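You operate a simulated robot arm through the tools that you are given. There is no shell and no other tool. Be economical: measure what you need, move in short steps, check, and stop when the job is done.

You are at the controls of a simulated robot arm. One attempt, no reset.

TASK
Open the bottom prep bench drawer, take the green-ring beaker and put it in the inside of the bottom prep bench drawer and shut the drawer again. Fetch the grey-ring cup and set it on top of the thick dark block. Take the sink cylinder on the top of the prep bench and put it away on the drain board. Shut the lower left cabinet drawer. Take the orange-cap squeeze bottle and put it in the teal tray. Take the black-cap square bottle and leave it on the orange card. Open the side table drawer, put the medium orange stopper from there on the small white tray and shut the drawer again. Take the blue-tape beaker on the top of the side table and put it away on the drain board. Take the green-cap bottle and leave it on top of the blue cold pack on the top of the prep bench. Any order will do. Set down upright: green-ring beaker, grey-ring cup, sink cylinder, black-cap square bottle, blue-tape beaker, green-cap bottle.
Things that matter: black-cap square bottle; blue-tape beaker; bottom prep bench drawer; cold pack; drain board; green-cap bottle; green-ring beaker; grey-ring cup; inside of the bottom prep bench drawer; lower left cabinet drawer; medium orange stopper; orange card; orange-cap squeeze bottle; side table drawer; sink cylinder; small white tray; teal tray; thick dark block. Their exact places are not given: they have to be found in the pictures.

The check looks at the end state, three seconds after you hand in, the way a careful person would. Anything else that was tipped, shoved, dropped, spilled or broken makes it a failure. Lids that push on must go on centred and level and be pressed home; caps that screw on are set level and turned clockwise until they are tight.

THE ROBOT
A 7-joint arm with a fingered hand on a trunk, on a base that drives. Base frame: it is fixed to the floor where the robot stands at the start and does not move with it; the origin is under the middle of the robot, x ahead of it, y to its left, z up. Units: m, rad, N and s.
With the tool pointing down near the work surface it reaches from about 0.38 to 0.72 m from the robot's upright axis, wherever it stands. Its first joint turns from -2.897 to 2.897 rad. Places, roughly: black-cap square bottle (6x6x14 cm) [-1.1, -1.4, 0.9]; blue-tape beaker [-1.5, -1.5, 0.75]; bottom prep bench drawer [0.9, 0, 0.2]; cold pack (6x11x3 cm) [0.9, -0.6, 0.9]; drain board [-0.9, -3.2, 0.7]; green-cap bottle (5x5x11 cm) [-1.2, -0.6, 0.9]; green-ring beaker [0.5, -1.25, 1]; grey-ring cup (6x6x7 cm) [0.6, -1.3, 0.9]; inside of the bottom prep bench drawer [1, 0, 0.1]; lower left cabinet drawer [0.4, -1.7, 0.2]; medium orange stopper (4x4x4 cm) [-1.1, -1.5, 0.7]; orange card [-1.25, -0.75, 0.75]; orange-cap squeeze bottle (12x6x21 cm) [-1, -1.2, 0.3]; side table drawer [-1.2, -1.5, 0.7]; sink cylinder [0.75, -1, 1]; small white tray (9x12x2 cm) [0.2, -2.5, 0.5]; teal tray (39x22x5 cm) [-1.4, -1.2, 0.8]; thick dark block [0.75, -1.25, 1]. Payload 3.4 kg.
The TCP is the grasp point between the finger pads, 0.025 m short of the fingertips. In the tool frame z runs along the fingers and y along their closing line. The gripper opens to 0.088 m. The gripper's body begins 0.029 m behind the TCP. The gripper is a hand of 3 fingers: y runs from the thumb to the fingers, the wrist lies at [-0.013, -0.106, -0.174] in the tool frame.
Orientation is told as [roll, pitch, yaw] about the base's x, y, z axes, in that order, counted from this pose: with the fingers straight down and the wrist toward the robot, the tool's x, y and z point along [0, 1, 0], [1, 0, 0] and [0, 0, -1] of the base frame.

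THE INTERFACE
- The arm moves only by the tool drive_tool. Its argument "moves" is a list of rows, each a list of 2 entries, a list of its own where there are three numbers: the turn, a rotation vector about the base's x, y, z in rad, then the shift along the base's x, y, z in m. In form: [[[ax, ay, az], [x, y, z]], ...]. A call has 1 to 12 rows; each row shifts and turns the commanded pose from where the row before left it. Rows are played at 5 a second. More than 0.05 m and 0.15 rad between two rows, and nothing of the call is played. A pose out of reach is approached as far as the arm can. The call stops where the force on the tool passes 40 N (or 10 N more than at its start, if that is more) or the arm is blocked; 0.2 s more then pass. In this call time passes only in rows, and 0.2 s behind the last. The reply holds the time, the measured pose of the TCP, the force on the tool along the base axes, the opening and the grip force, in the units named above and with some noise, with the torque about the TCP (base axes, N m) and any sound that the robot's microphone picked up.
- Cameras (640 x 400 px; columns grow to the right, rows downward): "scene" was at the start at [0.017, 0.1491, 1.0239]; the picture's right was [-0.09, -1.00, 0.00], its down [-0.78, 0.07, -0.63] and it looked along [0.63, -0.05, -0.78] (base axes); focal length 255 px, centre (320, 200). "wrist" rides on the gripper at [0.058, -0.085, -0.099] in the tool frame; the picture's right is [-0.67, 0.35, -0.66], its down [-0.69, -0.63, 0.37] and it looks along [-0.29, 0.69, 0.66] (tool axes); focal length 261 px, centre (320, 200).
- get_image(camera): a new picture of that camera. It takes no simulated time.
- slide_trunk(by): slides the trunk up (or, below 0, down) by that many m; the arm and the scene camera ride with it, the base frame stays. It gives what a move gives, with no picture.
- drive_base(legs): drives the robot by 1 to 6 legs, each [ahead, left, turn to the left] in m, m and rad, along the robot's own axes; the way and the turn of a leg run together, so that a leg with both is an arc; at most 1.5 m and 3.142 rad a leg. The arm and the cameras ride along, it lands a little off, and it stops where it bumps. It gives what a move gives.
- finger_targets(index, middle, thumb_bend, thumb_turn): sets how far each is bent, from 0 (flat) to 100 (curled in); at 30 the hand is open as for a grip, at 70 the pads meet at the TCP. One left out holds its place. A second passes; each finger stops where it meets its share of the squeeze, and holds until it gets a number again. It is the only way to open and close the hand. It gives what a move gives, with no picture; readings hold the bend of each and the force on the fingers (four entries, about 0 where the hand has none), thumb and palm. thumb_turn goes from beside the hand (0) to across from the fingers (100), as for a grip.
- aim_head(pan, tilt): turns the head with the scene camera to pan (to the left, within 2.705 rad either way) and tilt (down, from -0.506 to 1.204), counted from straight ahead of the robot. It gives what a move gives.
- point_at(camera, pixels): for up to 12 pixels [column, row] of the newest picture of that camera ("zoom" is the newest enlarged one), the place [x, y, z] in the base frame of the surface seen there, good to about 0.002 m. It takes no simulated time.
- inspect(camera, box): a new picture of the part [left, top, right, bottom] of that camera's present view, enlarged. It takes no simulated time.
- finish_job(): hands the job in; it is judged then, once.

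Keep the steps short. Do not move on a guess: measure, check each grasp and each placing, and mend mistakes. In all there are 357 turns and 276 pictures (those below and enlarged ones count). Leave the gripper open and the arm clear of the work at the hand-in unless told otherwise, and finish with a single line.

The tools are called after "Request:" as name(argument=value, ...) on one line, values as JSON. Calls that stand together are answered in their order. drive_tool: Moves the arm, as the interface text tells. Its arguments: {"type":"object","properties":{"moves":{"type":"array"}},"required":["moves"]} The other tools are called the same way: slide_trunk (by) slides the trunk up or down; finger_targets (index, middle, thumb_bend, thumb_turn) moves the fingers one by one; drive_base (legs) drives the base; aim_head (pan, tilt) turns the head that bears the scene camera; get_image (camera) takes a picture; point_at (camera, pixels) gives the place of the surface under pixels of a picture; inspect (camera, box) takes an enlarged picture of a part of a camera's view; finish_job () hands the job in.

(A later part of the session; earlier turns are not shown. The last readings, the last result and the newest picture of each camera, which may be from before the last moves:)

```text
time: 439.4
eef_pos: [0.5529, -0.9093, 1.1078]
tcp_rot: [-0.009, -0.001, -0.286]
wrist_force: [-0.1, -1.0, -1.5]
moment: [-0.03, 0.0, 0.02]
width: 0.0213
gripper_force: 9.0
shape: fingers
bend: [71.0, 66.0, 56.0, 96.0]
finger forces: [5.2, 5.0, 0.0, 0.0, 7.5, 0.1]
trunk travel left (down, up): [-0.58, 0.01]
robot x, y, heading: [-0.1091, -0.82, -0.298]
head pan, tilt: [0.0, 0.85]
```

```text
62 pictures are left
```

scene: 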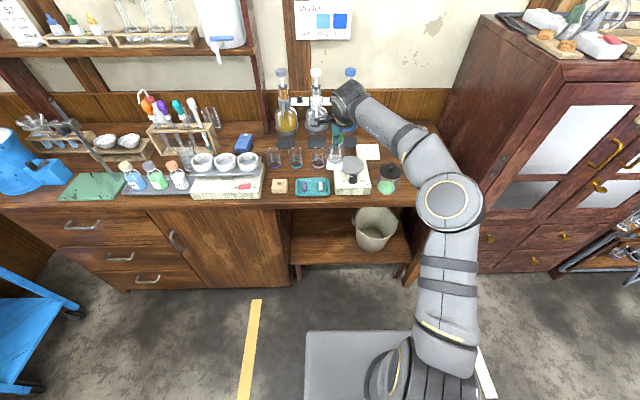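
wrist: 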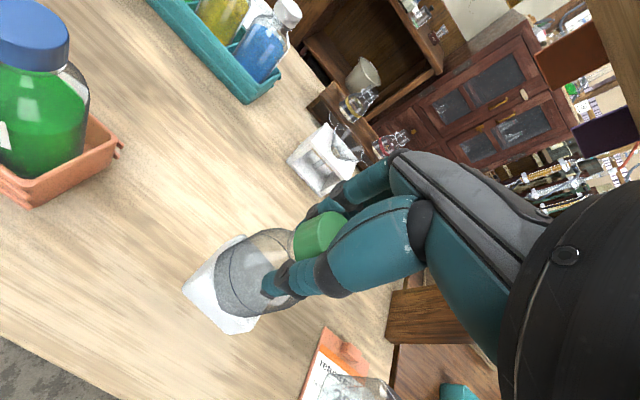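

Request:
drive_base(legs=[[0.0, 0.385, 0.03], [0.12, 0.0, 0.0]])

Request:
inspect(camera="scene", box=[220, 60, 420, 200])

Request:
get_image(camera="wrist")

```text
time: 442.7
eef_pos: [0.7771, -0.5471, 1.1062]
tcp_rot: [-0.009, 0.0, -0.254]
wrist_force: [0.2, 0.1, -1.1]
moment: [0.02, 0.01, 0.03]
width: 0.0214
gripper_force: 8.7
shape: fingers
bend: [71.0, 66.0, 56.0, 96.0]
finger forces: [5.2, 5.0, 0.0, 0.0, 7.5, 0.0]
trunk travel left (down, up): [-0.58, 0.01]
robot x, y, heading: [0.1103, -0.4767, -0.261]
head pan, tilt: [0.0, 0.85]
```

```text
2.86 times, centred on (320, 130) of scene
```

zoom: 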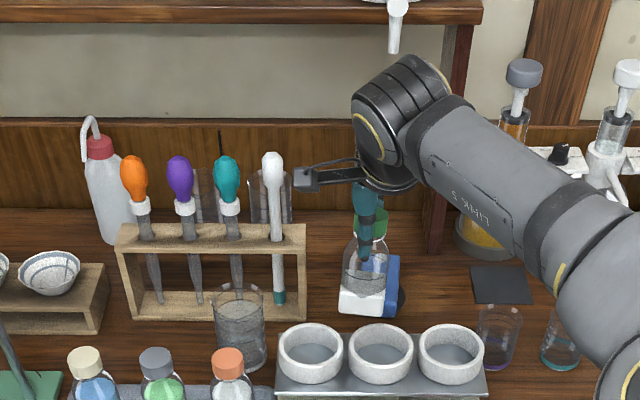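

```text
60 pictures are left
```

wrist: 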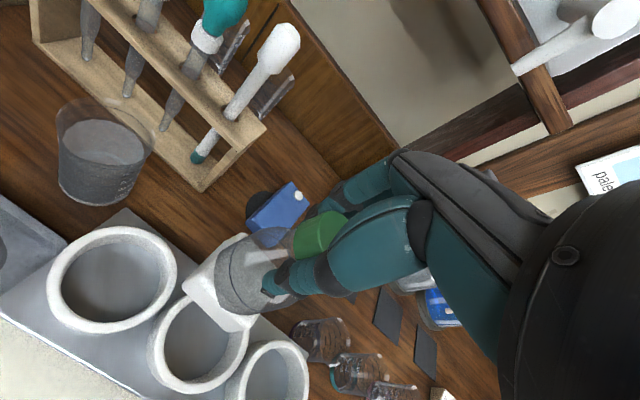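

Request:
inspect(camera="wrist", box=[170, 160, 350, 300])

Request:
point_at(camera="zoom", pixels=[[330, 70], [375, 75], [360, 100], [320, 110], [220, 160], [265, 180], [270, 215], [250, 205], [300, 140], [215, 140]])

```text
2.86 times, centred on (260, 230) of wrist
```

zoom: 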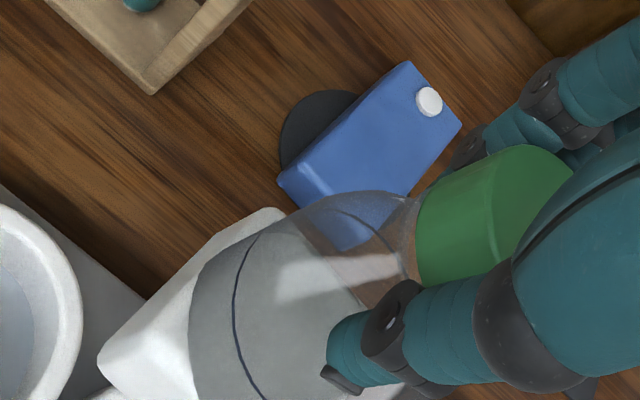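

```text
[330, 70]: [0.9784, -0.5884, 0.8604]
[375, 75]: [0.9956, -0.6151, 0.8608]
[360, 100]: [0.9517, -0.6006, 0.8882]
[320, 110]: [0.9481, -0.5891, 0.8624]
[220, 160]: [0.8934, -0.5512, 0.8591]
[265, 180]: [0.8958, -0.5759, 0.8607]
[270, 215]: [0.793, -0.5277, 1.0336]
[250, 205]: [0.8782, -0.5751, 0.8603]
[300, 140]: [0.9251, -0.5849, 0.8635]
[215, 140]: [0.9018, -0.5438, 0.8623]
```

Request:
point_at(camera="zoom", pixels=[[405, 68], [455, 127], [288, 178], [360, 160], [395, 120], [430, 102], [330, 160], [410, 180]])

```text
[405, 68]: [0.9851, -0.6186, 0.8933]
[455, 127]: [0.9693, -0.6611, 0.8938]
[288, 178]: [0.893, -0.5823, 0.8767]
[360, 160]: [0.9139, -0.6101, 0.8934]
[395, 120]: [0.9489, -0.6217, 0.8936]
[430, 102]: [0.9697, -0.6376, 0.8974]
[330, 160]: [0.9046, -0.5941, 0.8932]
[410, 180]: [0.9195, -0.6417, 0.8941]
```

Request:
drive_base(legs=[[0.13, -0.034, 0.0]])

Request:
drive_tool(moves=[[[0, 0, -0.1], [0.02, -0.005, -0.03]], [[-0.02, 0.006, 0], [0.015, -0.004, -0.03]], [[0, 0, 0], [0, 0, 0]]])

Request:
inspect(camera="scene", box=[280, 70, 400, 180])

Request:
inspect(camera="wrist", box=[150, 160, 350, 320])

```text
time: 444.0
eef_pos: [0.8953, -0.6145, 1.1067]
tcp_rot: [-0.01, 0.0, -0.257]
wrist_force: [0.3, -0.1, -1.1]
moment: [0.04, 0.0, 0.03]
width: 0.0215
gripper_force: 8.7
shape: fingers
bend: [71.0, 66.0, 56.0, 96.0]
finger forces: [5.2, 5.1, 0.1, 0.1, 7.7, 0.0]
trunk travel left (down, up): [-0.58, 0.01]
robot x, y, heading: [0.2321, -0.5433, -0.263]
head pan, tilt: [0.0, 0.85]
```

```text
time: 444.8
eef_pos: [0.9298, -0.6245, 1.0477]
tcp_rot: [-0.027, -0.004, -0.355]
wrist_force: [-0.2, 0.6, -0.6]
moment: [-0.01, -0.02, 0.04]
width: 0.0211
gripper_force: 8.6
shape: fingers
bend: [71.0, 66.0, 56.0, 96.0]
finger forces: [5.3, 5.0, 0.1, 0.0, 7.6, 0.1]
trunk travel left (down, up): [-0.58, 0.01]
robot x, y, heading: [0.2278, -0.5475, -0.265]
head pan, tilt: [0.0, 0.85]
```

```text
3.64 times, centred on (340, 125) of scene
```

zoom: 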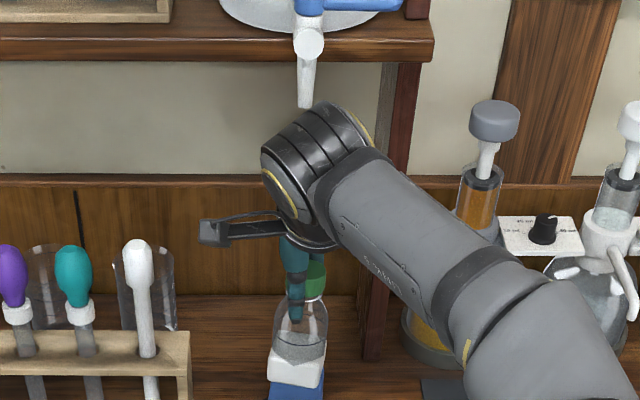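

```text
2.50 times, centred on (250, 240) of wrist
```

zoom: 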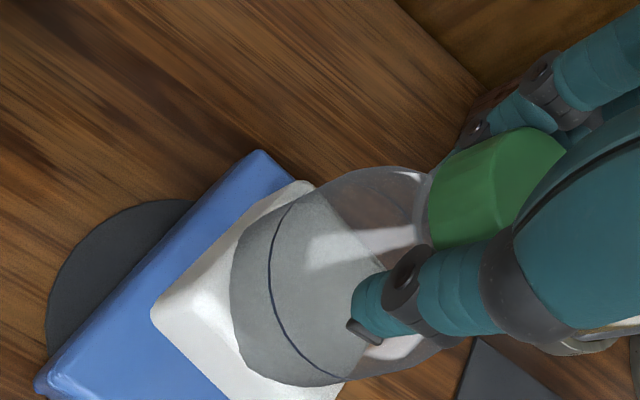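

Request:
drive_tool(moves=[[[0, 0, 0], [0, 0, -0.03]], [[0, 0, 0], [0, 0, -0.018]], [[0, 0, 0], [0, 0, 0]]])

Request:
inspect(camera="scene", box=[290, 100, 390, 190])

Request:
inspect(camera="wrist", box=[150, 160, 350, 320])

```text
time: 445.6
eef_pos: [0.9297, -0.6237, 0.9983]
tcp_rot: [-0.029, -0.003, -0.357]
wrist_force: [-0.3, -0.4, -1.1]
moment: [0.03, -0.01, -0.03]
width: 0.0212
gripper_force: 8.4
shape: fingers
bend: [71.0, 66.0, 56.0, 96.0]
finger forces: [5.1, 4.9, 0.0, 0.0, 7.7, 0.0]
trunk travel left (down, up): [-0.58, 0.01]
robot x, y, heading: [0.2317, -0.5498, -0.264]
head pan, tilt: [0.0, 0.85]
```

```text
4.44 times, centred on (340, 145) of scene
```

zoom: 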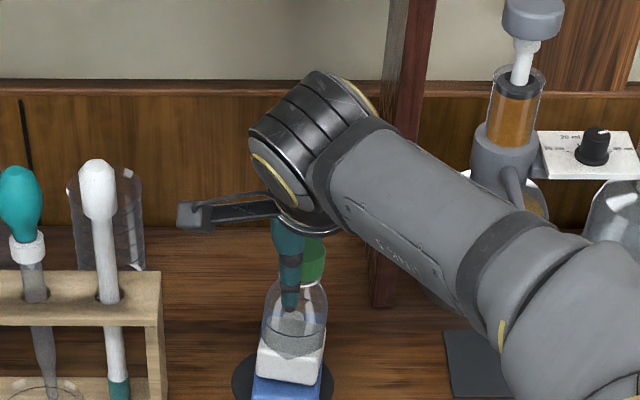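

```text
2.50 times, centred on (250, 240) of wrist
```

zoom: 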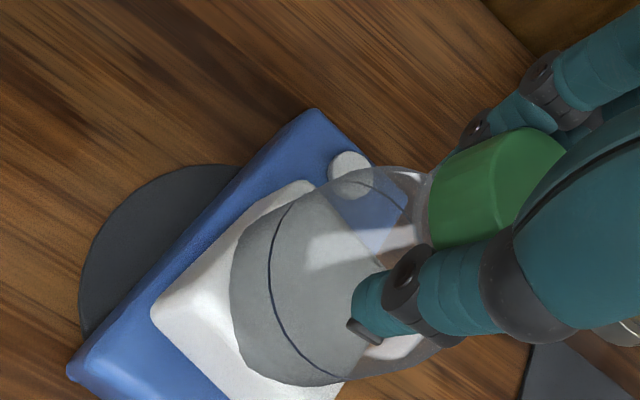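

Request:
drive_tool(moves=[[[0, 0, 0], [0.001, 0.004, 0]], [[0, 0, 0], [0, 0, -0.003]], [[0, 0, 0], [0, 0, -0.002]], [[0, 0, 0], [0, 0, -0.002]], [[0, 0, 0], [0, 0, 0]]])

```text
time: 446.8
eef_pos: [0.9294, -0.619, 0.9948]
tcp_rot: [-0.029, -0.008, -0.356]
wrist_force: [0.1, 3.6, 19.7]
moment: [-0.02, -0.17, 0.01]
width: 0.0218
gripper_force: 18.1
shape: fingers
bend: [71.0, 66.0, 56.0, 95.0]
finger forces: [10.2, 10.4, 0.0, 0.0, 15.2, 0.1]
trunk travel left (down, up): [-0.58, 0.01]
robot x, y, heading: [0.2305, -0.545, -0.262]
head pan, tilt: [0.0, 0.85]
```

Request:
drive_tool(moves=[[[0, 0, 0], [0, 0, 0.002]], [[0, 0, 0], [0, 0, 0]]])

Request:
inspect(camera="scene", box=[290, 100, 390, 190])

```text
time: 447.4
eef_pos: [0.9301, -0.6185, 0.9948]
tcp_rot: [-0.029, -0.005, -0.355]
wrist_force: [1.0, 4.4, 11.9]
moment: [0.04, -0.1, 0.03]
width: 0.0217
gripper_force: 14.7
shape: fingers
bend: [71.0, 66.0, 56.0, 95.0]
finger forces: [9.2, 6.8, 0.0, 0.0, 13.3, 0.1]
trunk travel left (down, up): [-0.58, 0.01]
robot x, y, heading: [0.2316, -0.5487, -0.268]
head pan, tilt: [0.0, 0.85]
```

```text
4.44 times, centred on (340, 145) of scene
```

zoom: 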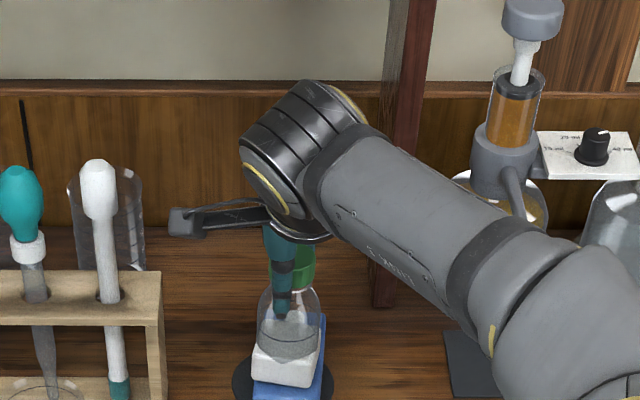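

Request:
drive_tool(moves=[[[0, 0, 0], [0, 0, 0.003]], [[0, 0, 0], [-0.001, -0.0045, 0]], [[0, 0, 0], [0, 0, -0.003]], [[0, 0, 0], [0, 0, 0]]])

Request:
inspect(camera="scene", box=[290, 120, 360, 200])

Request:
inspect(camera="wrist", box=[150, 160, 350, 320])

```text
time: 448.4
eef_pos: [0.9291, -0.6229, 0.9947]
tcp_rot: [-0.031, -0.009, -0.357]
wrist_force: [-0.3, 0.7, 10.3]
moment: [-0.02, -0.06, -0.03]
width: 0.0212
gripper_force: 14.6
shape: fingers
bend: [71.0, 66.0, 56.0, 95.0]
finger forces: [6.7, 9.0, 0.1, 0.0, 12.4, 0.1]
trunk travel left (down, up): [-0.58, 0.01]
robot x, y, heading: [0.2333, -0.5469, -0.261]
head pan, tilt: [0.0, 0.85]
```

```text
5.00 times, centred on (325, 160) of scene
```

zoom: 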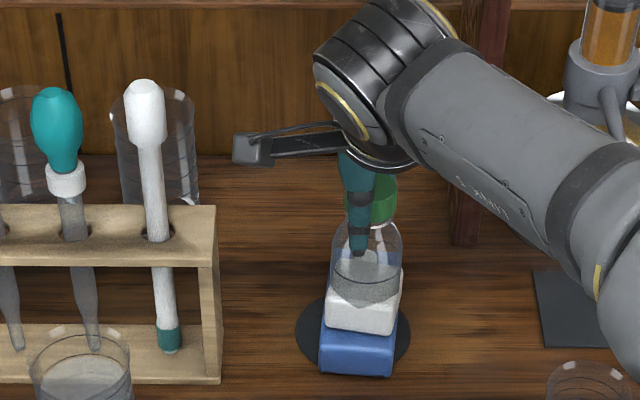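

```text
2.50 times, centred on (250, 240) of wrist
```

zoom: 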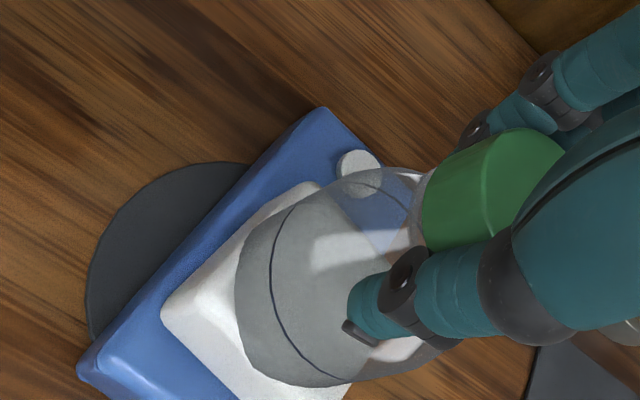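

Request:
finger_targets(index=52, middle=52, thumb_bend=44)

Request:
finger_targets(index=34, middle=34, thumb_bend=32)

Request:
drive_tool(moves=[[[0, 0, 0], [0, 0, 0.02]], [[0, 0, 0], [0, 0, 0.03]], [[0, 0, 0], [0, 0, 0.03]], [[0.02, -0.006, 0.1], [0, 0, 0.03]], [[0, 0, 0], [0, 0, 0]]])

Request:
inspect(camera="scene", box=[270, 110, 380, 200])

```text
time: 449.4
eef_pos: [0.9292, -0.6238, 0.9933]
tcp_rot: [-0.029, -0.004, -0.356]
wrist_force: [0.3, 0.7, -0.6]
moment: [-0.02, 0.0, -0.04]
width: 0.0457
gripper_force: 0.5
shape: fingers
bend: [52.0, 52.0, 44.0, 97.0]
finger forces: [0.0, 0.0, 0.1, 0.1, 0.2, 0.0]
trunk travel left (down, up): [-0.58, 0.01]
robot x, y, heading: [0.2308, -0.548, -0.26]
head pan, tilt: [0.0, 0.85]
```

```text
time: 450.4
eef_pos: [0.9299, -0.6233, 0.9945]
tcp_rot: [-0.029, -0.003, -0.356]
wrist_force: [-0.5, 0.3, 0.6]
moment: [0.03, 0.03, 0.02]
width: 0.0779
gripper_force: 0.0
shape: fingers
bend: [34.0, 34.0, 32.0, 97.0]
finger forces: [0.0, 0.1, 0.0, 0.1, 0.0, 0.0]
trunk travel left (down, up): [-0.58, 0.01]
robot x, y, heading: [0.2348, -0.5447, -0.261]
head pan, tilt: [0.0, 0.85]
```

```text
time: 451.6
eef_pos: [0.9301, -0.6238, 1.1041]
tcp_rot: [-0.009, -0.003, -0.254]
wrist_force: [0.0, -1.0, -0.3]
moment: [0.03, -0.03, -0.02]
width: 0.0785
gripper_force: 0.1
shape: fingers
bend: [34.0, 34.0, 32.0, 97.0]
finger forces: [0.0, 0.0, 0.1, 0.1, 0.0, 0.0]
trunk travel left (down, up): [-0.58, 0.01]
robot x, y, heading: [0.2315, -0.544, -0.267]
head pan, tilt: [0.0, 0.85]
```

```text
4.44 times, centred on (325, 155) of scene
```

zoom: 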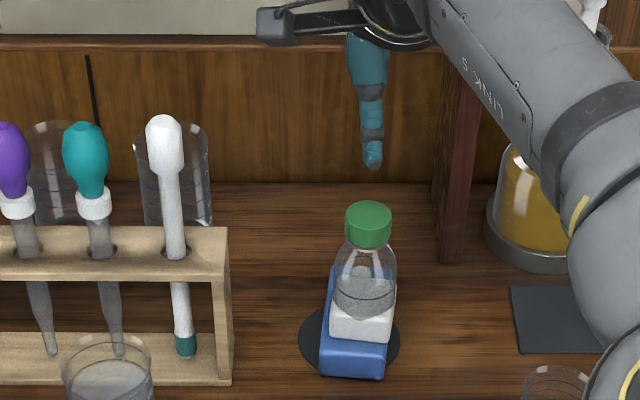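

Green-cap bottle stands on the cold pack. Back to the west side of the side table.

Request:
drive_base(legs=[[-0.55, 0.0, 0.0], [0.0, -0.94, 0.0], [0.0, -0.93, 0.0], [-1.4, 0.0, 0.0], [-0.05, 0.6, 0.0]])

Request:
get_image(camera="scene")

```text
time: 472.0
eef_pos: [-1.3777, -1.7245, 1.1038]
tcp_rot: [-0.029, -0.006, -0.29]
wrist_force: [-2.2, -8.1, 2.0]
moment: [-0.01, -0.07, -0.34]
width: 0.0785
gripper_force: 4.3
shape: fingers
bend: [34.0, 34.0, 32.0, 98.0]
finger forces: [8.1, 0.1, 0.0, 0.0, 0.0, 0.0]
trunk travel left (down, up): [-0.58, 0.01]
robot x, y, heading: [-2.0778, -1.6286, -0.267]
head pan, tilt: [0.0, 0.85]
stopped in leg 5: the force on the tool passed its limit (the readings are from after the stop); the commanded pose is now the measured one
```

```text
50 pictures are left
```

scene: 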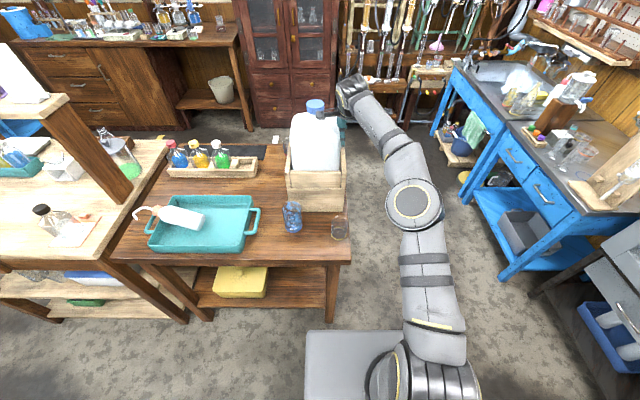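

My hand touched the jug (8 N). Move off right, then back away before going left.

Request:
drive_base(legs=[[0.0, -0.1, 0.0], [-0.38, 0.0, 0.0], [0.0, 0.5, 0.0]])

Request:
get_image(camera="scene")

Request:
inspect(camera="scene", box=[200, 80, 420, 220])

```text
time: 477.7
eef_pos: [-1.6429, -1.2221, 1.1041]
tcp_rot: [-0.03, -0.007, -0.279]
wrist_force: [-0.9, -0.7, -0.6]
moment: [-0.01, 0.01, -0.01]
width: 0.0783
gripper_force: 0.1
shape: fingers
bend: [34.0, 34.0, 32.0, 98.0]
finger forces: [0.1, 0.0, 0.0, 0.1, 0.1, 0.0]
trunk travel left (down, up): [-0.58, 0.01]
robot x, y, heading: [-2.3443, -1.1333, -0.254]
head pan, tilt: [0.0, 0.85]
```

```text
49 pictures are left
```

scene: 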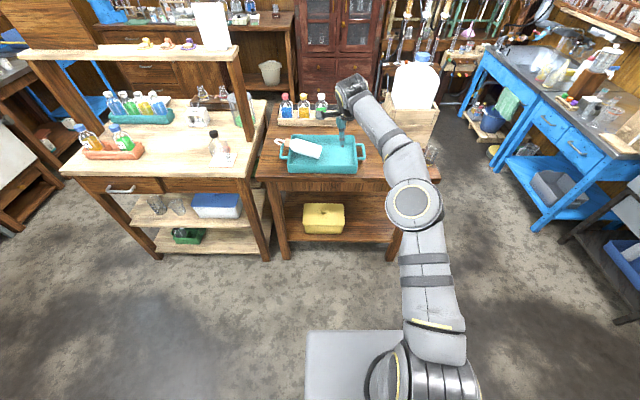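

```text
2.86 times, centred on (310, 150) of scene
```

zoom: 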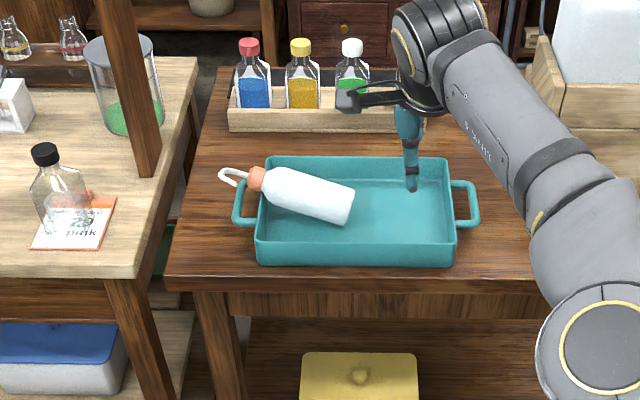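

Request:
point_at(camera="zoom", pixels=[[345, 200], [310, 185], [285, 182], [257, 178], [320, 205], [330, 190], [420, 220], [350, 235], [300, 225]])

```text
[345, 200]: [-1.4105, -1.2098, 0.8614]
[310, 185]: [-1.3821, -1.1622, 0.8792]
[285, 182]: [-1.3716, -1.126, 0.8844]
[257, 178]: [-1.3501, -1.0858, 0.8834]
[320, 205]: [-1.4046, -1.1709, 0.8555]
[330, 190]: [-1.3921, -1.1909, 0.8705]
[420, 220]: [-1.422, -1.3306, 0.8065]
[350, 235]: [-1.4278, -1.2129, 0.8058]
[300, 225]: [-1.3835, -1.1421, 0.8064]
```

The squeeze bottle lies with its cap over the rim. I will grip the body from above, lift and shift it south so it lies fully inside.

Request:
finger_targets(index=30, middle=30, thumb_bend=30)

Request:
drive_base(legs=[[0.0, 0.116, 0.0], [0.2, 0.0, 0.0]])

Request:
drive_tool(moves=[[[0.03, 0, -0.125], [0.03, -0.008, 0]], [[0, 0, 0], [0, 0, -0.04]], [[0, 0, 0], [0, 0, -0.04]], [[0, 0, 0], [0, 0, -0.04]], [[0, 0, 0], [0, 0, -0.04]], [[0, 0, 0], [0, 0, 0]]])

Request:
get_image(camera="wrist")

```text
time: 478.7
eef_pos: [-1.6433, -1.2222, 1.1041]
tcp_rot: [-0.028, -0.005, -0.278]
wrist_force: [-0.1, -0.2, -0.3]
moment: [0.0, 0.0, -0.03]
width: 0.0842
gripper_force: 0.0
shape: fingers
bend: [30.0, 30.0, 30.0, 98.0]
finger forces: [0.0, 0.0, 0.1, 0.0, 0.0, 0.1]
trunk travel left (down, up): [-0.58, 0.01]
robot x, y, heading: [-2.3462, -1.1307, -0.253]
head pan, tilt: [0.0, 0.85]
```

```text
time: 481.1
eef_pos: [-1.4205, -1.1595, 1.1039]
tcp_rot: [-0.03, -0.007, -0.277]
wrist_force: [0.2, -0.1, 0.7]
moment: [0.0, 0.01, 0.0]
width: 0.0844
gripper_force: 0.0
shape: fingers
bend: [30.0, 30.0, 30.0, 98.0]
finger forces: [0.0, 0.0, 0.0, 0.1, 0.0, 0.1]
trunk travel left (down, up): [-0.58, 0.01]
robot x, y, heading: [-2.1213, -1.0713, -0.254]
head pan, tilt: [0.0, 0.85]
```

```text
time: 482.6
eef_pos: [-1.4141, -1.1665, 0.9344]
tcp_rot: [0.0, 0.003, -0.403]
wrist_force: [0.0, -0.3, 0.3]
moment: [-0.02, 0.01, -0.04]
width: 0.0844
gripper_force: 0.0
shape: fingers
bend: [30.0, 30.0, 30.0, 98.0]
finger forces: [0.0, 0.1, 0.0, 0.0, 0.1, 0.0]
out of reach, approached as far as the arm can: row 1
trunk travel left (down, up): [-0.58, 0.01]
robot x, y, heading: [-2.1236, -1.0702, -0.254]
head pan, tilt: [0.0, 0.85]
```

```text
47 pictures are left
```

wrist: 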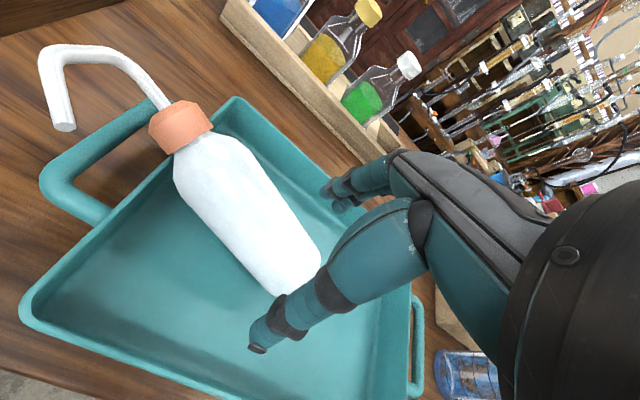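

Request:
point_at(camera="wrist", pixels=[[215, 180], [245, 205], [265, 235], [285, 260], [190, 185], [270, 290], [310, 250], [182, 125]])

```text
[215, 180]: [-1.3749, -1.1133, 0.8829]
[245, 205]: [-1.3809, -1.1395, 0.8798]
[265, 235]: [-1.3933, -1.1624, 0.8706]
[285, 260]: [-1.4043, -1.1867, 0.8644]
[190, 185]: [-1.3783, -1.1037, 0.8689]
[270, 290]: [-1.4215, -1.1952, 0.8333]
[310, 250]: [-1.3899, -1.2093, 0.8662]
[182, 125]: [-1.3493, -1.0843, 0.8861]
```

Request:
drive_tool(moves=[[[0, 0, 0], [0.027, -0.002, 0]], [[0, 0, 0], [0, 0, -0.04]], [[0, 0, 0], [0, 0, -0.03]], [[0, 0, 0], [0, 0, -0.013]], [[0, 0, 0], [0, 0, 0]]])

Request:
finger_targets(index=62, middle=62, thumb_bend=62)

Request:
get_image(camera="wrist")

```text
time: 483.8
eef_pos: [-1.3958, -1.1708, 0.8483]
tcp_rot: [0.0, 0.003, -0.404]
wrist_force: [0.8, -0.3, 0.4]
moment: [-0.01, -0.01, -0.02]
width: 0.0851
gripper_force: 0.9
shape: fingers
bend: [30.0, 30.0, 30.0, 98.0]
finger forces: [1.1, 0.1, 0.0, 0.0, 0.0, 0.1]
out of reach, approached as far as the arm can: row 2, 3
trunk travel left (down, up): [-0.58, 0.01]
robot x, y, heading: [-2.1205, -1.0667, -0.255]
head pan, tilt: [0.0, 0.85]
```

```text
time: 484.8
eef_pos: [-1.3976, -1.1721, 0.8479]
tcp_rot: [0.002, 0.004, -0.403]
wrist_force: [-0.3, -2.0, 0.2]
moment: [-0.01, -0.01, -0.06]
width: 0.0565
gripper_force: 13.3
shape: fingers
bend: [38.0, 52.0, 51.0, 97.0]
finger forces: [9.3, 4.3, 0.0, 0.1, 13.0, 0.0]
trunk travel left (down, up): [-0.58, 0.01]
robot x, y, heading: [-2.1197, -1.0724, -0.255]
head pan, tilt: [0.0, 0.85]
```

```text
46 pictures are left
```

wrist: 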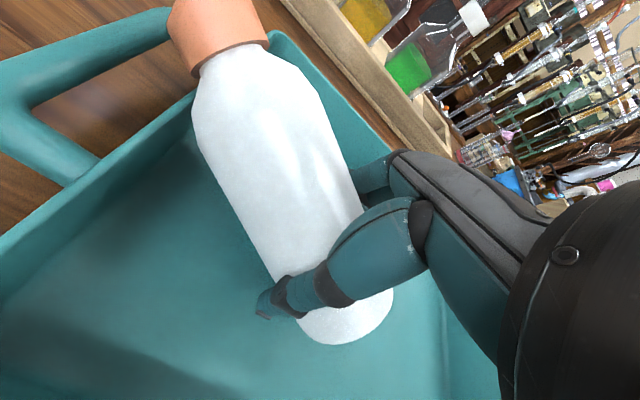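

Request:
drive_tool(moves=[[[0, 0, 0], [0, 0, 0.025]], [[0, 0, 0], [0, 0, 0.025]], [[-0.083, 0.035, 0], [0, 0, 0]], [[-0.083, 0.035, 0], [0, 0, 0]], [[0, 0, 0], [0, 0, 0]]])

Request:
drive_base(legs=[[0.0, -0.1, 0.0]])

Request:
get_image(camera="wrist")

Request:
inspect(camera="scene", box=[240, 90, 420, 220])

```text
time: 485.9
eef_pos: [-1.4007, -1.1729, 0.8955]
tcp_rot: [-0.182, 0.004, -0.402]
wrist_force: [0.8, 0.7, -2.5]
moment: [-0.09, 0.04, 0.01]
width: 0.0566
gripper_force: 12.1
shape: fingers
bend: [38.0, 52.0, 52.0, 97.0]
finger forces: [8.1, 4.3, 0.1, 0.0, 12.8, 0.1]
trunk travel left (down, up): [-0.58, 0.01]
robot x, y, heading: [-2.121, -1.0655, -0.253]
head pan, tilt: [0.0, 0.85]
```

```text
time: 487.1
eef_pos: [-1.4252, -1.2719, 0.8965]
tcp_rot: [-0.179, 0.004, -0.404]
wrist_force: [-0.1, 0.6, -2.5]
moment: [-0.06, 0.06, 0.0]
width: 0.0565
gripper_force: 12.5
shape: fingers
bend: [38.0, 52.0, 52.0, 97.0]
finger forces: [8.0, 4.1, 0.0, 0.0, 12.8, 0.0]
trunk travel left (down, up): [-0.58, 0.01]
robot x, y, heading: [-2.1461, -1.1665, -0.254]
head pan, tilt: [0.0, 0.85]
```

```text
45 pictures are left
```

wrist: 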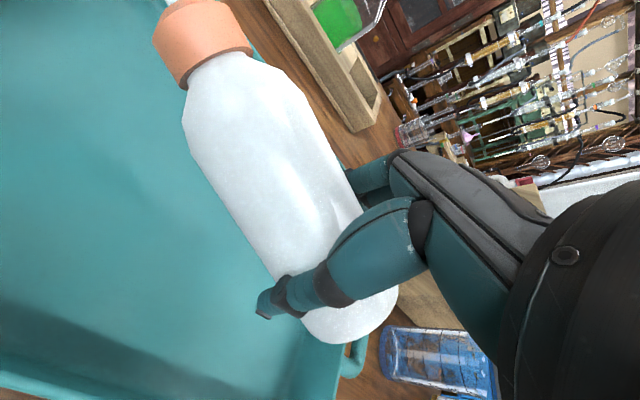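

```text
3.08 times, centred on (330, 155) of scene
```

zoom: 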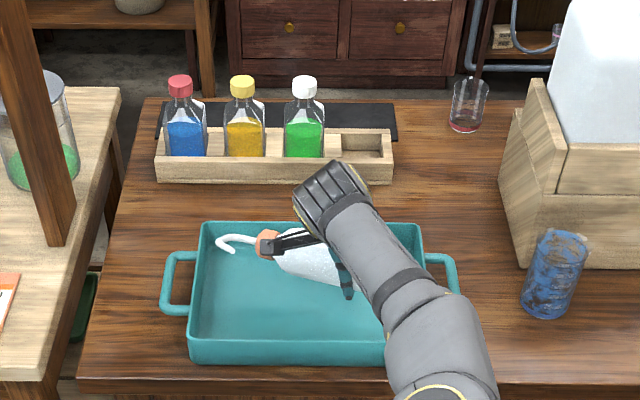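

Request:
drive_tool(moves=[[[0, 0, 0], [0, 0, -0.03]], [[0, 0, 0], [0, 0, -0.012]], [[0, 0, 0], [0, 0, -0.004]], [[0, 0, 0], [0, 0, -0.003]], [[0, 0, 0], [0, 0, 0]]])

```text
time: 488.3
eef_pos: [-1.4309, -1.2722, 0.8442]
tcp_rot: [-0.184, 0.002, -0.404]
wrist_force: [-0.2, -0.1, -3.0]
moment: [-0.07, 0.06, -0.02]
width: 0.0566
gripper_force: 12.3
shape: fingers
bend: [38.0, 52.0, 52.0, 97.0]
finger forces: [8.0, 4.1, 0.0, 0.0, 12.8, 0.1]
out of reach, approached as far as the arm can: row 1
trunk travel left (down, up): [-0.58, 0.01]
robot x, y, heading: [-2.1463, -1.1628, -0.256]
head pan, tilt: [0.0, 0.85]
```

Request:
drive_tool(moves=[[[0, 0, 0], [0, 0, -0.004]], [[0, 0, 0], [0, 0, -0.004]], [[0, 0, 0], [0, 0, -0.003]], [[0, 0, 0], [0, 0, 0]]])

Request:
get_image(camera="wrist")

```text
time: 489.3
eef_pos: [-1.4309, -1.2739, 0.8385]
tcp_rot: [-0.179, -0.001, -0.405]
wrist_force: [1.4, 0.2, 3.1]
moment: [-0.06, 0.02, 0.0]
width: 0.0564
gripper_force: 12.7
shape: fingers
bend: [38.0, 52.0, 52.0, 97.0]
finger forces: [8.7, 4.1, 0.1, 0.0, 12.5, 0.1]
out of reach, approached as far as the arm can: row 2
trunk travel left (down, up): [-0.58, 0.01]
robot x, y, heading: [-2.1473, -1.1661, -0.255]
head pan, tilt: [0.0, 0.85]
```

```text
43 pictures are left
```

wrist: 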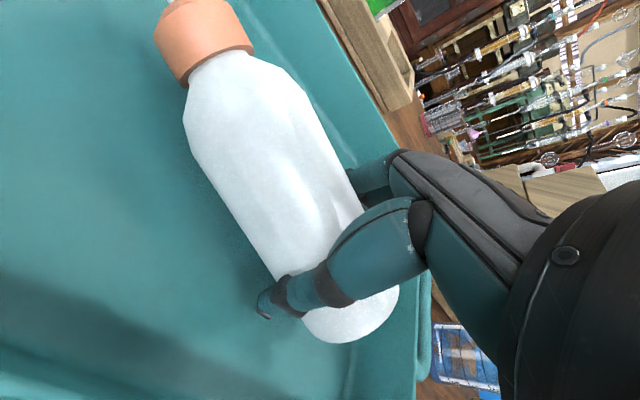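

Request:
finger_targets(index=30, middle=30, thumb_bend=30)

Request:
drive_tool(moves=[[[0, 0, 0], [0, 0, 0.03]], [[0, 0, 0], [0, 0, 0.04]], [[0.083, -0.035, 0], [0, 0, 0.04]], [[0.083, -0.035, 0.07], [0, 0, 0.02]], [[0, 0, 0.07], [-0.02, 0.005, 0.02]], [[0, 0, 0], [0, 0, 0]]])

Request:
inspect(camera="scene", box=[240, 90, 420, 220])

```text
time: 490.3
eef_pos: [-1.4318, -1.2726, 0.8386]
tcp_rot: [-0.18, 0.001, -0.404]
wrist_force: [0.0, -0.4, -0.3]
moment: [0.02, 0.03, -0.01]
width: 0.0844
gripper_force: 0.1
shape: fingers
bend: [30.0, 30.0, 30.0, 97.0]
finger forces: [0.0, 0.0, 0.0, 0.0, 0.0, 0.0]
trunk travel left (down, up): [-0.58, 0.01]
robot x, y, heading: [-2.1466, -1.1681, -0.253]
head pan, tilt: [0.0, 0.85]
```

```text
time: 491.7
eef_pos: [-1.4527, -1.2684, 0.9883]
tcp_rot: [0.0, -0.001, -0.264]
wrist_force: [0.6, 0.0, -0.3]
moment: [0.02, 0.01, 0.02]
width: 0.0846
gripper_force: 0.1
shape: fingers
bend: [30.0, 30.0, 30.0, 97.0]
finger forces: [0.1, 0.0, 0.0, 0.0, 0.0, 0.0]
trunk travel left (down, up): [-0.58, 0.01]
robot x, y, heading: [-2.1465, -1.1673, -0.256]
head pan, tilt: [0.0, 0.85]
```

```text
3.08 times, centred on (330, 155) of scene
```

zoom: 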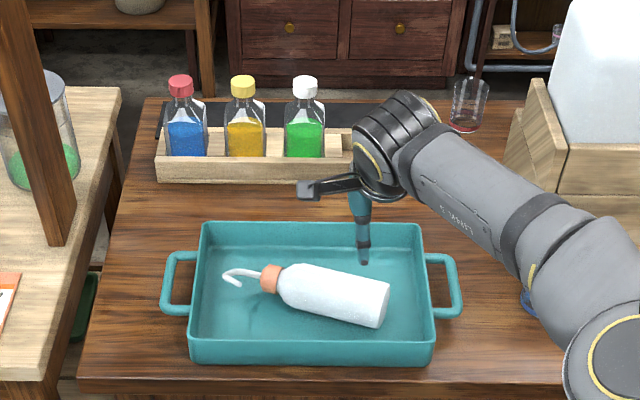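

Bottle now lies fully inside the tray. Now the blue-tape beaker: rotate the hand −90° so it closes north–south (the jug box is close behind).

Request:
drive_tool(moves=[[[0, 0, -0.14], [-0.02, 0, 0.02]], [[0, 0, -0.14], [-0.02, 0, 0.02]], [[0, 0, -0.14], [-0.02, 0, 0]], [[0, 0, -0.14], [0, 0, 0]], [[0, 0, -0.14], [0, 0, 0]], [[0, 0, -0.14], [0, 0, 0]], [[0, 0, -0.14], [0, 0, 0]], [[0, 0, -0.14], [0, 0, 0]], [[0, 0, -0.14], [0, 0, 0]], [[0, 0, -0.14], [0, 0, 0]], [[0, 0, -0.14], [0, 0, 0]], [[0, 0, 0], [0, 0, 0]]])

Request:
get_image(camera="scene")

Request:
inspect(camera="scene", box=[380, 110, 500, 220])

```text
time: 494.3
eef_pos: [-1.5342, -1.269, 1.0263]
tcp_rot: [-0.002, 0.0, -1.806]
wrist_force: [0.0, 0.2, 0.6]
moment: [-0.02, 0.0, 0.01]
width: 0.0845
gripper_force: 0.0
shape: fingers
bend: [30.0, 30.0, 30.0, 97.0]
finger forces: [0.0, 0.0, 0.1, 0.1, 0.0, 0.1]
out of reach, approached as far as the arm can: row 10, 11
trunk travel left (down, up): [-0.58, 0.01]
robot x, y, heading: [-2.145, -1.1659, -0.26]
head pan, tilt: [0.0, 0.85]
```

```text
41 pictures are left
```

scene: 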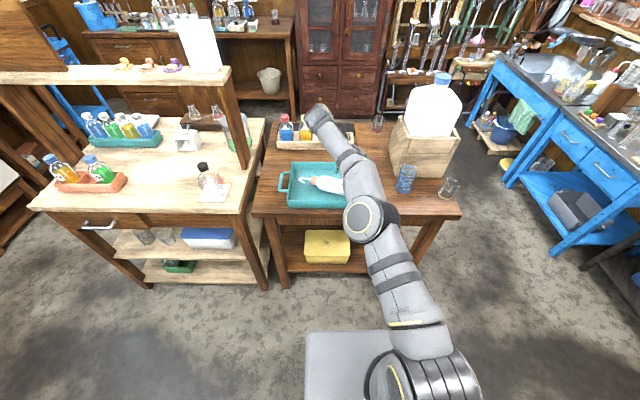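

```text
3.64 times, centred on (440, 165) of scene
```

zoom: 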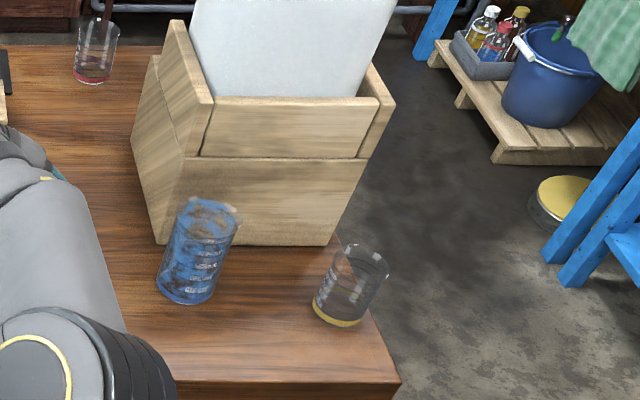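

Request:
point_at(camera="zoom", pixels=[[180, 300], [190, 280], [165, 280], [215, 290], [200, 210], [237, 240], [335, 245], [160, 240], [200, 230], [340, 320], [180, 215]])

```text
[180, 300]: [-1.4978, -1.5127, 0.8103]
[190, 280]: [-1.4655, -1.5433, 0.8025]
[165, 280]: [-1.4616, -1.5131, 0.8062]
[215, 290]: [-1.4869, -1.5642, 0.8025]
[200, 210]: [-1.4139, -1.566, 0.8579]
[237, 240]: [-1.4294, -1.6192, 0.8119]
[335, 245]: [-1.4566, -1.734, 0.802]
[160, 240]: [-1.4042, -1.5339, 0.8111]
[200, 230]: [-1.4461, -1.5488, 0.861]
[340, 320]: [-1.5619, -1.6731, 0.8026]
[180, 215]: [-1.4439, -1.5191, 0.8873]
```

Beaker centre ≈(-1.473,-1.534), rim z≈0.91. Drive so that the hand is above it.

Request:
drive_base(legs=[[0.0, -0.24, 0.0], [0.127, 0.0, 0.0]])

Request:
get_image(camera="wrist")

Request:
inspect(camera="scene", box=[300, 70, 480, 220])

```text
time: 497.0
eef_pos: [-1.4684, -1.5332, 1.0272]
tcp_rot: [0.0, -0.001, -1.803]
wrist_force: [1.0, 0.2, 0.2]
moment: [-0.01, 0.02, 0.02]
width: 0.0844
gripper_force: 0.0
shape: fingers
bend: [30.0, 30.0, 30.0, 97.0]
finger forces: [0.0, 0.0, 0.0, 0.0, 0.0, 0.1]
trunk travel left (down, up): [-0.58, 0.01]
robot x, y, heading: [-2.0819, -1.4289, -0.258]
head pan, tilt: [0.0, 0.85]
```

```text
39 pictures are left
```

wrist: 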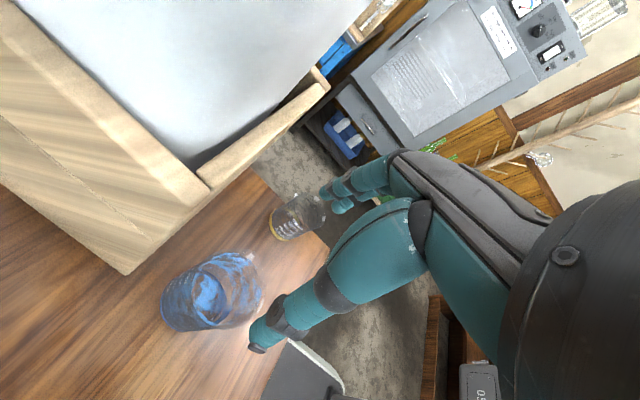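

```text
2.67 times, centred on (390, 145) of scene
```

zoom: 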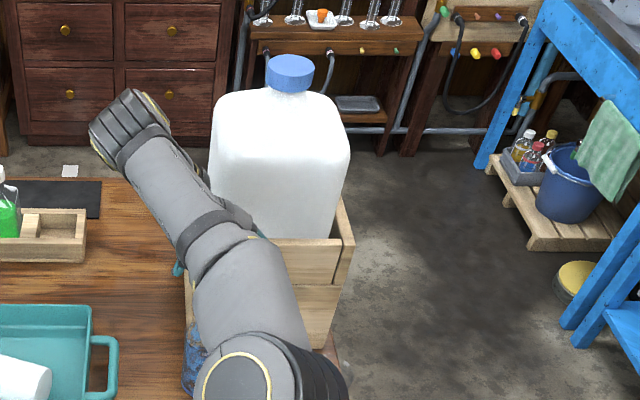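

Request:
point_at(camera="zoom", pixels=[[225, 215], [190, 180], [215, 160], [225, 110], [250, 250], [290, 300], [240, 300], [270, 240]])

Request:
point_at(camera="wrist", pixels=[[180, 310], [215, 325], [170, 300], [200, 275], [245, 260], [262, 300], [225, 265], [120, 270]])

```text
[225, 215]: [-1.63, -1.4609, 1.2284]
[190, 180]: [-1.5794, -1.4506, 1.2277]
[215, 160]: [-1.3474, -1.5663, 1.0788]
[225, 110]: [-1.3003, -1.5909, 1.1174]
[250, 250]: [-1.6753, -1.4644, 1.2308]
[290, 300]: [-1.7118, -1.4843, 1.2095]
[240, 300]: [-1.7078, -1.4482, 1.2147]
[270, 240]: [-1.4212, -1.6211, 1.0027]
```

```text
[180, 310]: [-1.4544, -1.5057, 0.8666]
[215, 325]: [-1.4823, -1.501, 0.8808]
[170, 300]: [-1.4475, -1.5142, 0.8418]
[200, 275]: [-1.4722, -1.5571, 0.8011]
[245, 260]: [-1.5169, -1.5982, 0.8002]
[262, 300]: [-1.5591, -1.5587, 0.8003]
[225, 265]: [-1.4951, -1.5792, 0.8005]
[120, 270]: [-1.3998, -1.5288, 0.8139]
```

Request:
drive_tool(moves=[[[0, 0, 0], [-0.006, 0, -0.03]], [[0, 0, 0], [0, 0, -0.03]], [[0, 0, 0], [0, 0, -0.02]], [[0, 0, 0], [0, 0, 0]]])

Request:
get_image(camera="wrist")

```text
time: 498.0
eef_pos: [-1.4767, -1.5356, 0.9464]
tcp_rot: [0.0, 0.0, -1.803]
wrist_force: [0.2, -0.2, -0.2]
moment: [-0.02, -0.02, 0.0]
width: 0.0845
gripper_force: 0.1
shape: fingers
bend: [30.0, 30.0, 30.0, 97.0]
finger forces: [0.0, 0.1, 0.0, 0.0, 0.0, 0.0]
trunk travel left (down, up): [-0.58, 0.01]
robot x, y, heading: [-2.0799, -1.433, -0.254]
head pan, tilt: [0.0, 0.85]
```

```text
37 pictures are left
```

wrist: 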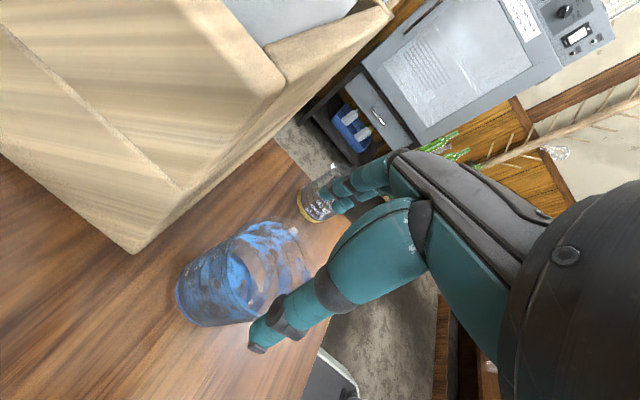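

Request:
drive_tool(moves=[[[0, 0, 0], [0.003, 0.002, -0.02]], [[0, 0, 0], [0, 0, -0.02]], [[0, 0, 0], [0, 0, -0.017]], [[0, 0, 0], [0, 0, 0]]])

Request:
finger_targets(index=62, middle=62, thumb_bend=62)

Request:
get_image(camera="wrist")

```text
time: 499.0
eef_pos: [-1.4729, -1.5323, 0.8896]
tcp_rot: [0.001, 0.0, -1.803]
wrist_force: [0.3, 0.4, 1.7]
moment: [0.05, 0.02, -0.02]
width: 0.0854
gripper_force: 1.2
shape: fingers
bend: [30.0, 30.0, 30.0, 97.0]
finger forces: [0.0, 0.0, 0.1, 0.0, 1.1, 0.0]
trunk travel left (down, up): [-0.58, 0.01]
robot x, y, heading: [-2.0833, -1.4328, -0.258]
head pan, tilt: [0.0, 0.85]
```

```text
time: 500.0
eef_pos: [-1.4733, -1.5326, 0.8886]
tcp_rot: [0.0, 0.0, -1.802]
wrist_force: [-0.9, -1.5, 5.2]
moment: [-0.39, 0.09, 0.03]
width: 0.0565
gripper_force: 29.1
shape: fingers
bend: [39.0, 49.0, 52.0, 96.0]
finger forces: [21.3, 8.7, 0.0, 0.1, 28.5, 0.1]
trunk travel left (down, up): [-0.58, 0.01]
robot x, y, heading: [-2.08, -1.4302, -0.256]
head pan, tilt: [0.0, 0.85]
```

```text
36 pictures are left
```

wrist: 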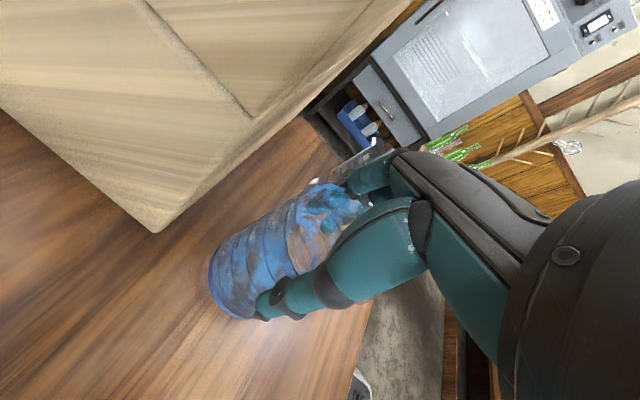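

Request:
drive_tool(moves=[[[0, 0, 0], [0, 0, 0.03]], [[0, 0, 0], [0, 0, 0.03]], [[0, 0, 0], [0, 0, 0.03]], [[0, 0, 0], [0, 0, 0.03]], [[0, 0, 0], [0, 0, 0.03]], [[0, 0, 0], [0, 0, 0]]])

Request:
drive_base(legs=[[-0.3, 0.0, 0.0]])

Request:
get_image(camera="scene")

Request:
get_image(camera="wrist")

```text
time: 501.4
eef_pos: [-1.4748, -1.5329, 1.0385]
tcp_rot: [-0.003, 0.0, -1.804]
wrist_force: [-0.1, -0.6, -1.6]
moment: [0.01, 0.01, 0.0]
width: 0.0561
gripper_force: 26.7
shape: fingers
bend: [39.0, 50.0, 52.0, 96.0]
finger forces: [17.7, 7.7, 0.1, 0.0, 27.3, 0.0]
trunk travel left (down, up): [-0.58, 0.01]
robot x, y, heading: [-2.0798, -1.4324, -0.252]
head pan, tilt: [0.0, 0.85]
```

```text
time: 503.4
eef_pos: [-1.7665, -1.4561, 1.039]
tcp_rot: [0.0, -0.001, -1.802]
wrist_force: [-0.4, -0.4, -1.5]
moment: [0.01, -0.04, 0.0]
width: 0.0559
gripper_force: 26.5
shape: fingers
bend: [39.0, 50.0, 52.0, 96.0]
finger forces: [17.7, 7.7, 0.0, 0.0, 27.3, 0.0]
trunk travel left (down, up): [-0.58, 0.01]
robot x, y, heading: [-2.3714, -1.3547, -0.254]
head pan, tilt: [0.0, 0.85]
```

```text
35 pictures are left
```

scene: 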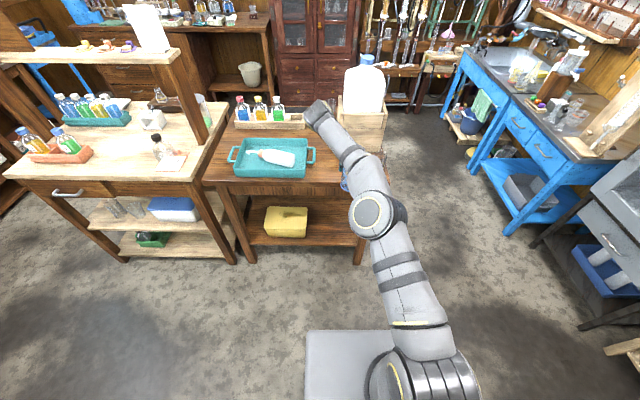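

```text
34 pictures are left
```

wrist: 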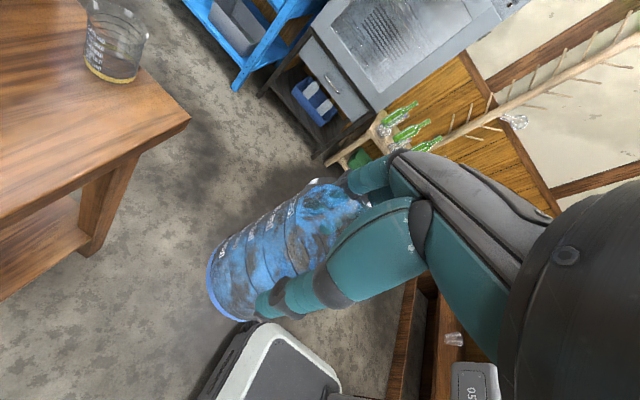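

Held upright. Turn the hand straight again and drive round to the sink.

Request:
drive_tool(moves=[[[0, 0, 0.14], [0, 0, 0]], [[0, 0, 0.14], [0, 0, 0]], [[0, 0, 0.14], [0, 0, 0]], [[0, 0, 0.14], [0, 0, 0]], [[0, 0, 0.14], [0, 0, 0]], [[0, 0, 0.14], [0, 0, 0]], [[0, 0, 0.14], [0, 0, 0]], [[0, 0, 0.14], [0, 0, 0]], [[0, 0, 0.14], [0, 0, 0]], [[0, 0, 0.14], [0, 0, 0]], [[0, 0, 0.14], [0, 0, 0]], [[0, 0, 0], [0, 0, 0]]])

Request:
drive_base(legs=[[0.0, -0.446, 0.0], [0.85, 0.0, 0.0], [0.82, 0.0, 0.0], [0.0, 0.0, -1.583]])

Request:
aim_head(pan=0.0, tilt=0.75)

Request:
get_image(camera="scene")

```text
time: 506.0
eef_pos: [-1.7656, -1.4557, 1.0396]
tcp_rot: [0.002, -0.003, -0.261]
wrist_force: [-0.1, -0.4, -0.3]
moment: [0.01, -0.03, 0.01]
width: 0.056
gripper_force: 25.7
shape: fingers
bend: [39.0, 50.0, 52.0, 96.0]
finger forces: [16.9, 7.7, 0.0, 0.0, 26.4, 0.0]
trunk travel left (down, up): [-0.58, 0.01]
robot x, y, heading: [-2.3695, -1.3566, -0.257]
head pan, tilt: [0.0, 0.85]
```

```text
time: 520.8
eef_pos: [-0.9784, -2.8337, 1.0391]
tcp_rot: [-0.001, -0.001, -1.867]
wrist_force: [-0.7, -0.3, -1.7]
moment: [-0.02, -0.04, 0.0]
width: 0.0554
gripper_force: 24.0
shape: fingers
bend: [40.0, 50.0, 52.0, 96.0]
finger forces: [15.9, 7.5, 0.0, 0.1, 24.9, 0.1]
trunk travel left (down, up): [-0.58, 0.01]
robot x, y, heading: [-0.8621, -2.2286, -1.864]
head pan, tilt: [0.0, 0.85]
```

```text
time: 521.4
eef_pos: [-0.9795, -2.8337, 1.0387]
tcp_rot: [0.0, 0.0, -1.866]
wrist_force: [-0.1, 0.0, -0.4]
moment: [0.03, -0.01, -0.02]
width: 0.0554
gripper_force: 24.1
shape: fingers
bend: [40.0, 50.0, 52.0, 96.0]
finger forces: [15.8, 7.5, 0.1, 0.0, 24.8, 0.0]
trunk travel left (down, up): [-0.58, 0.01]
robot x, y, heading: [-0.861, -2.2263, -1.855]
head pan, tilt: [0.0, 0.75]
```

```text
33 pictures are left
```

scene: 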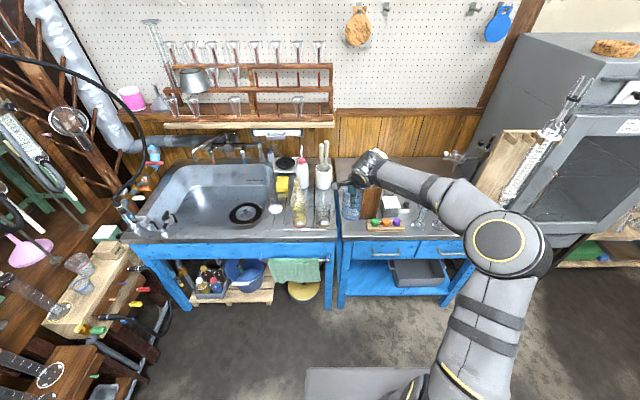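

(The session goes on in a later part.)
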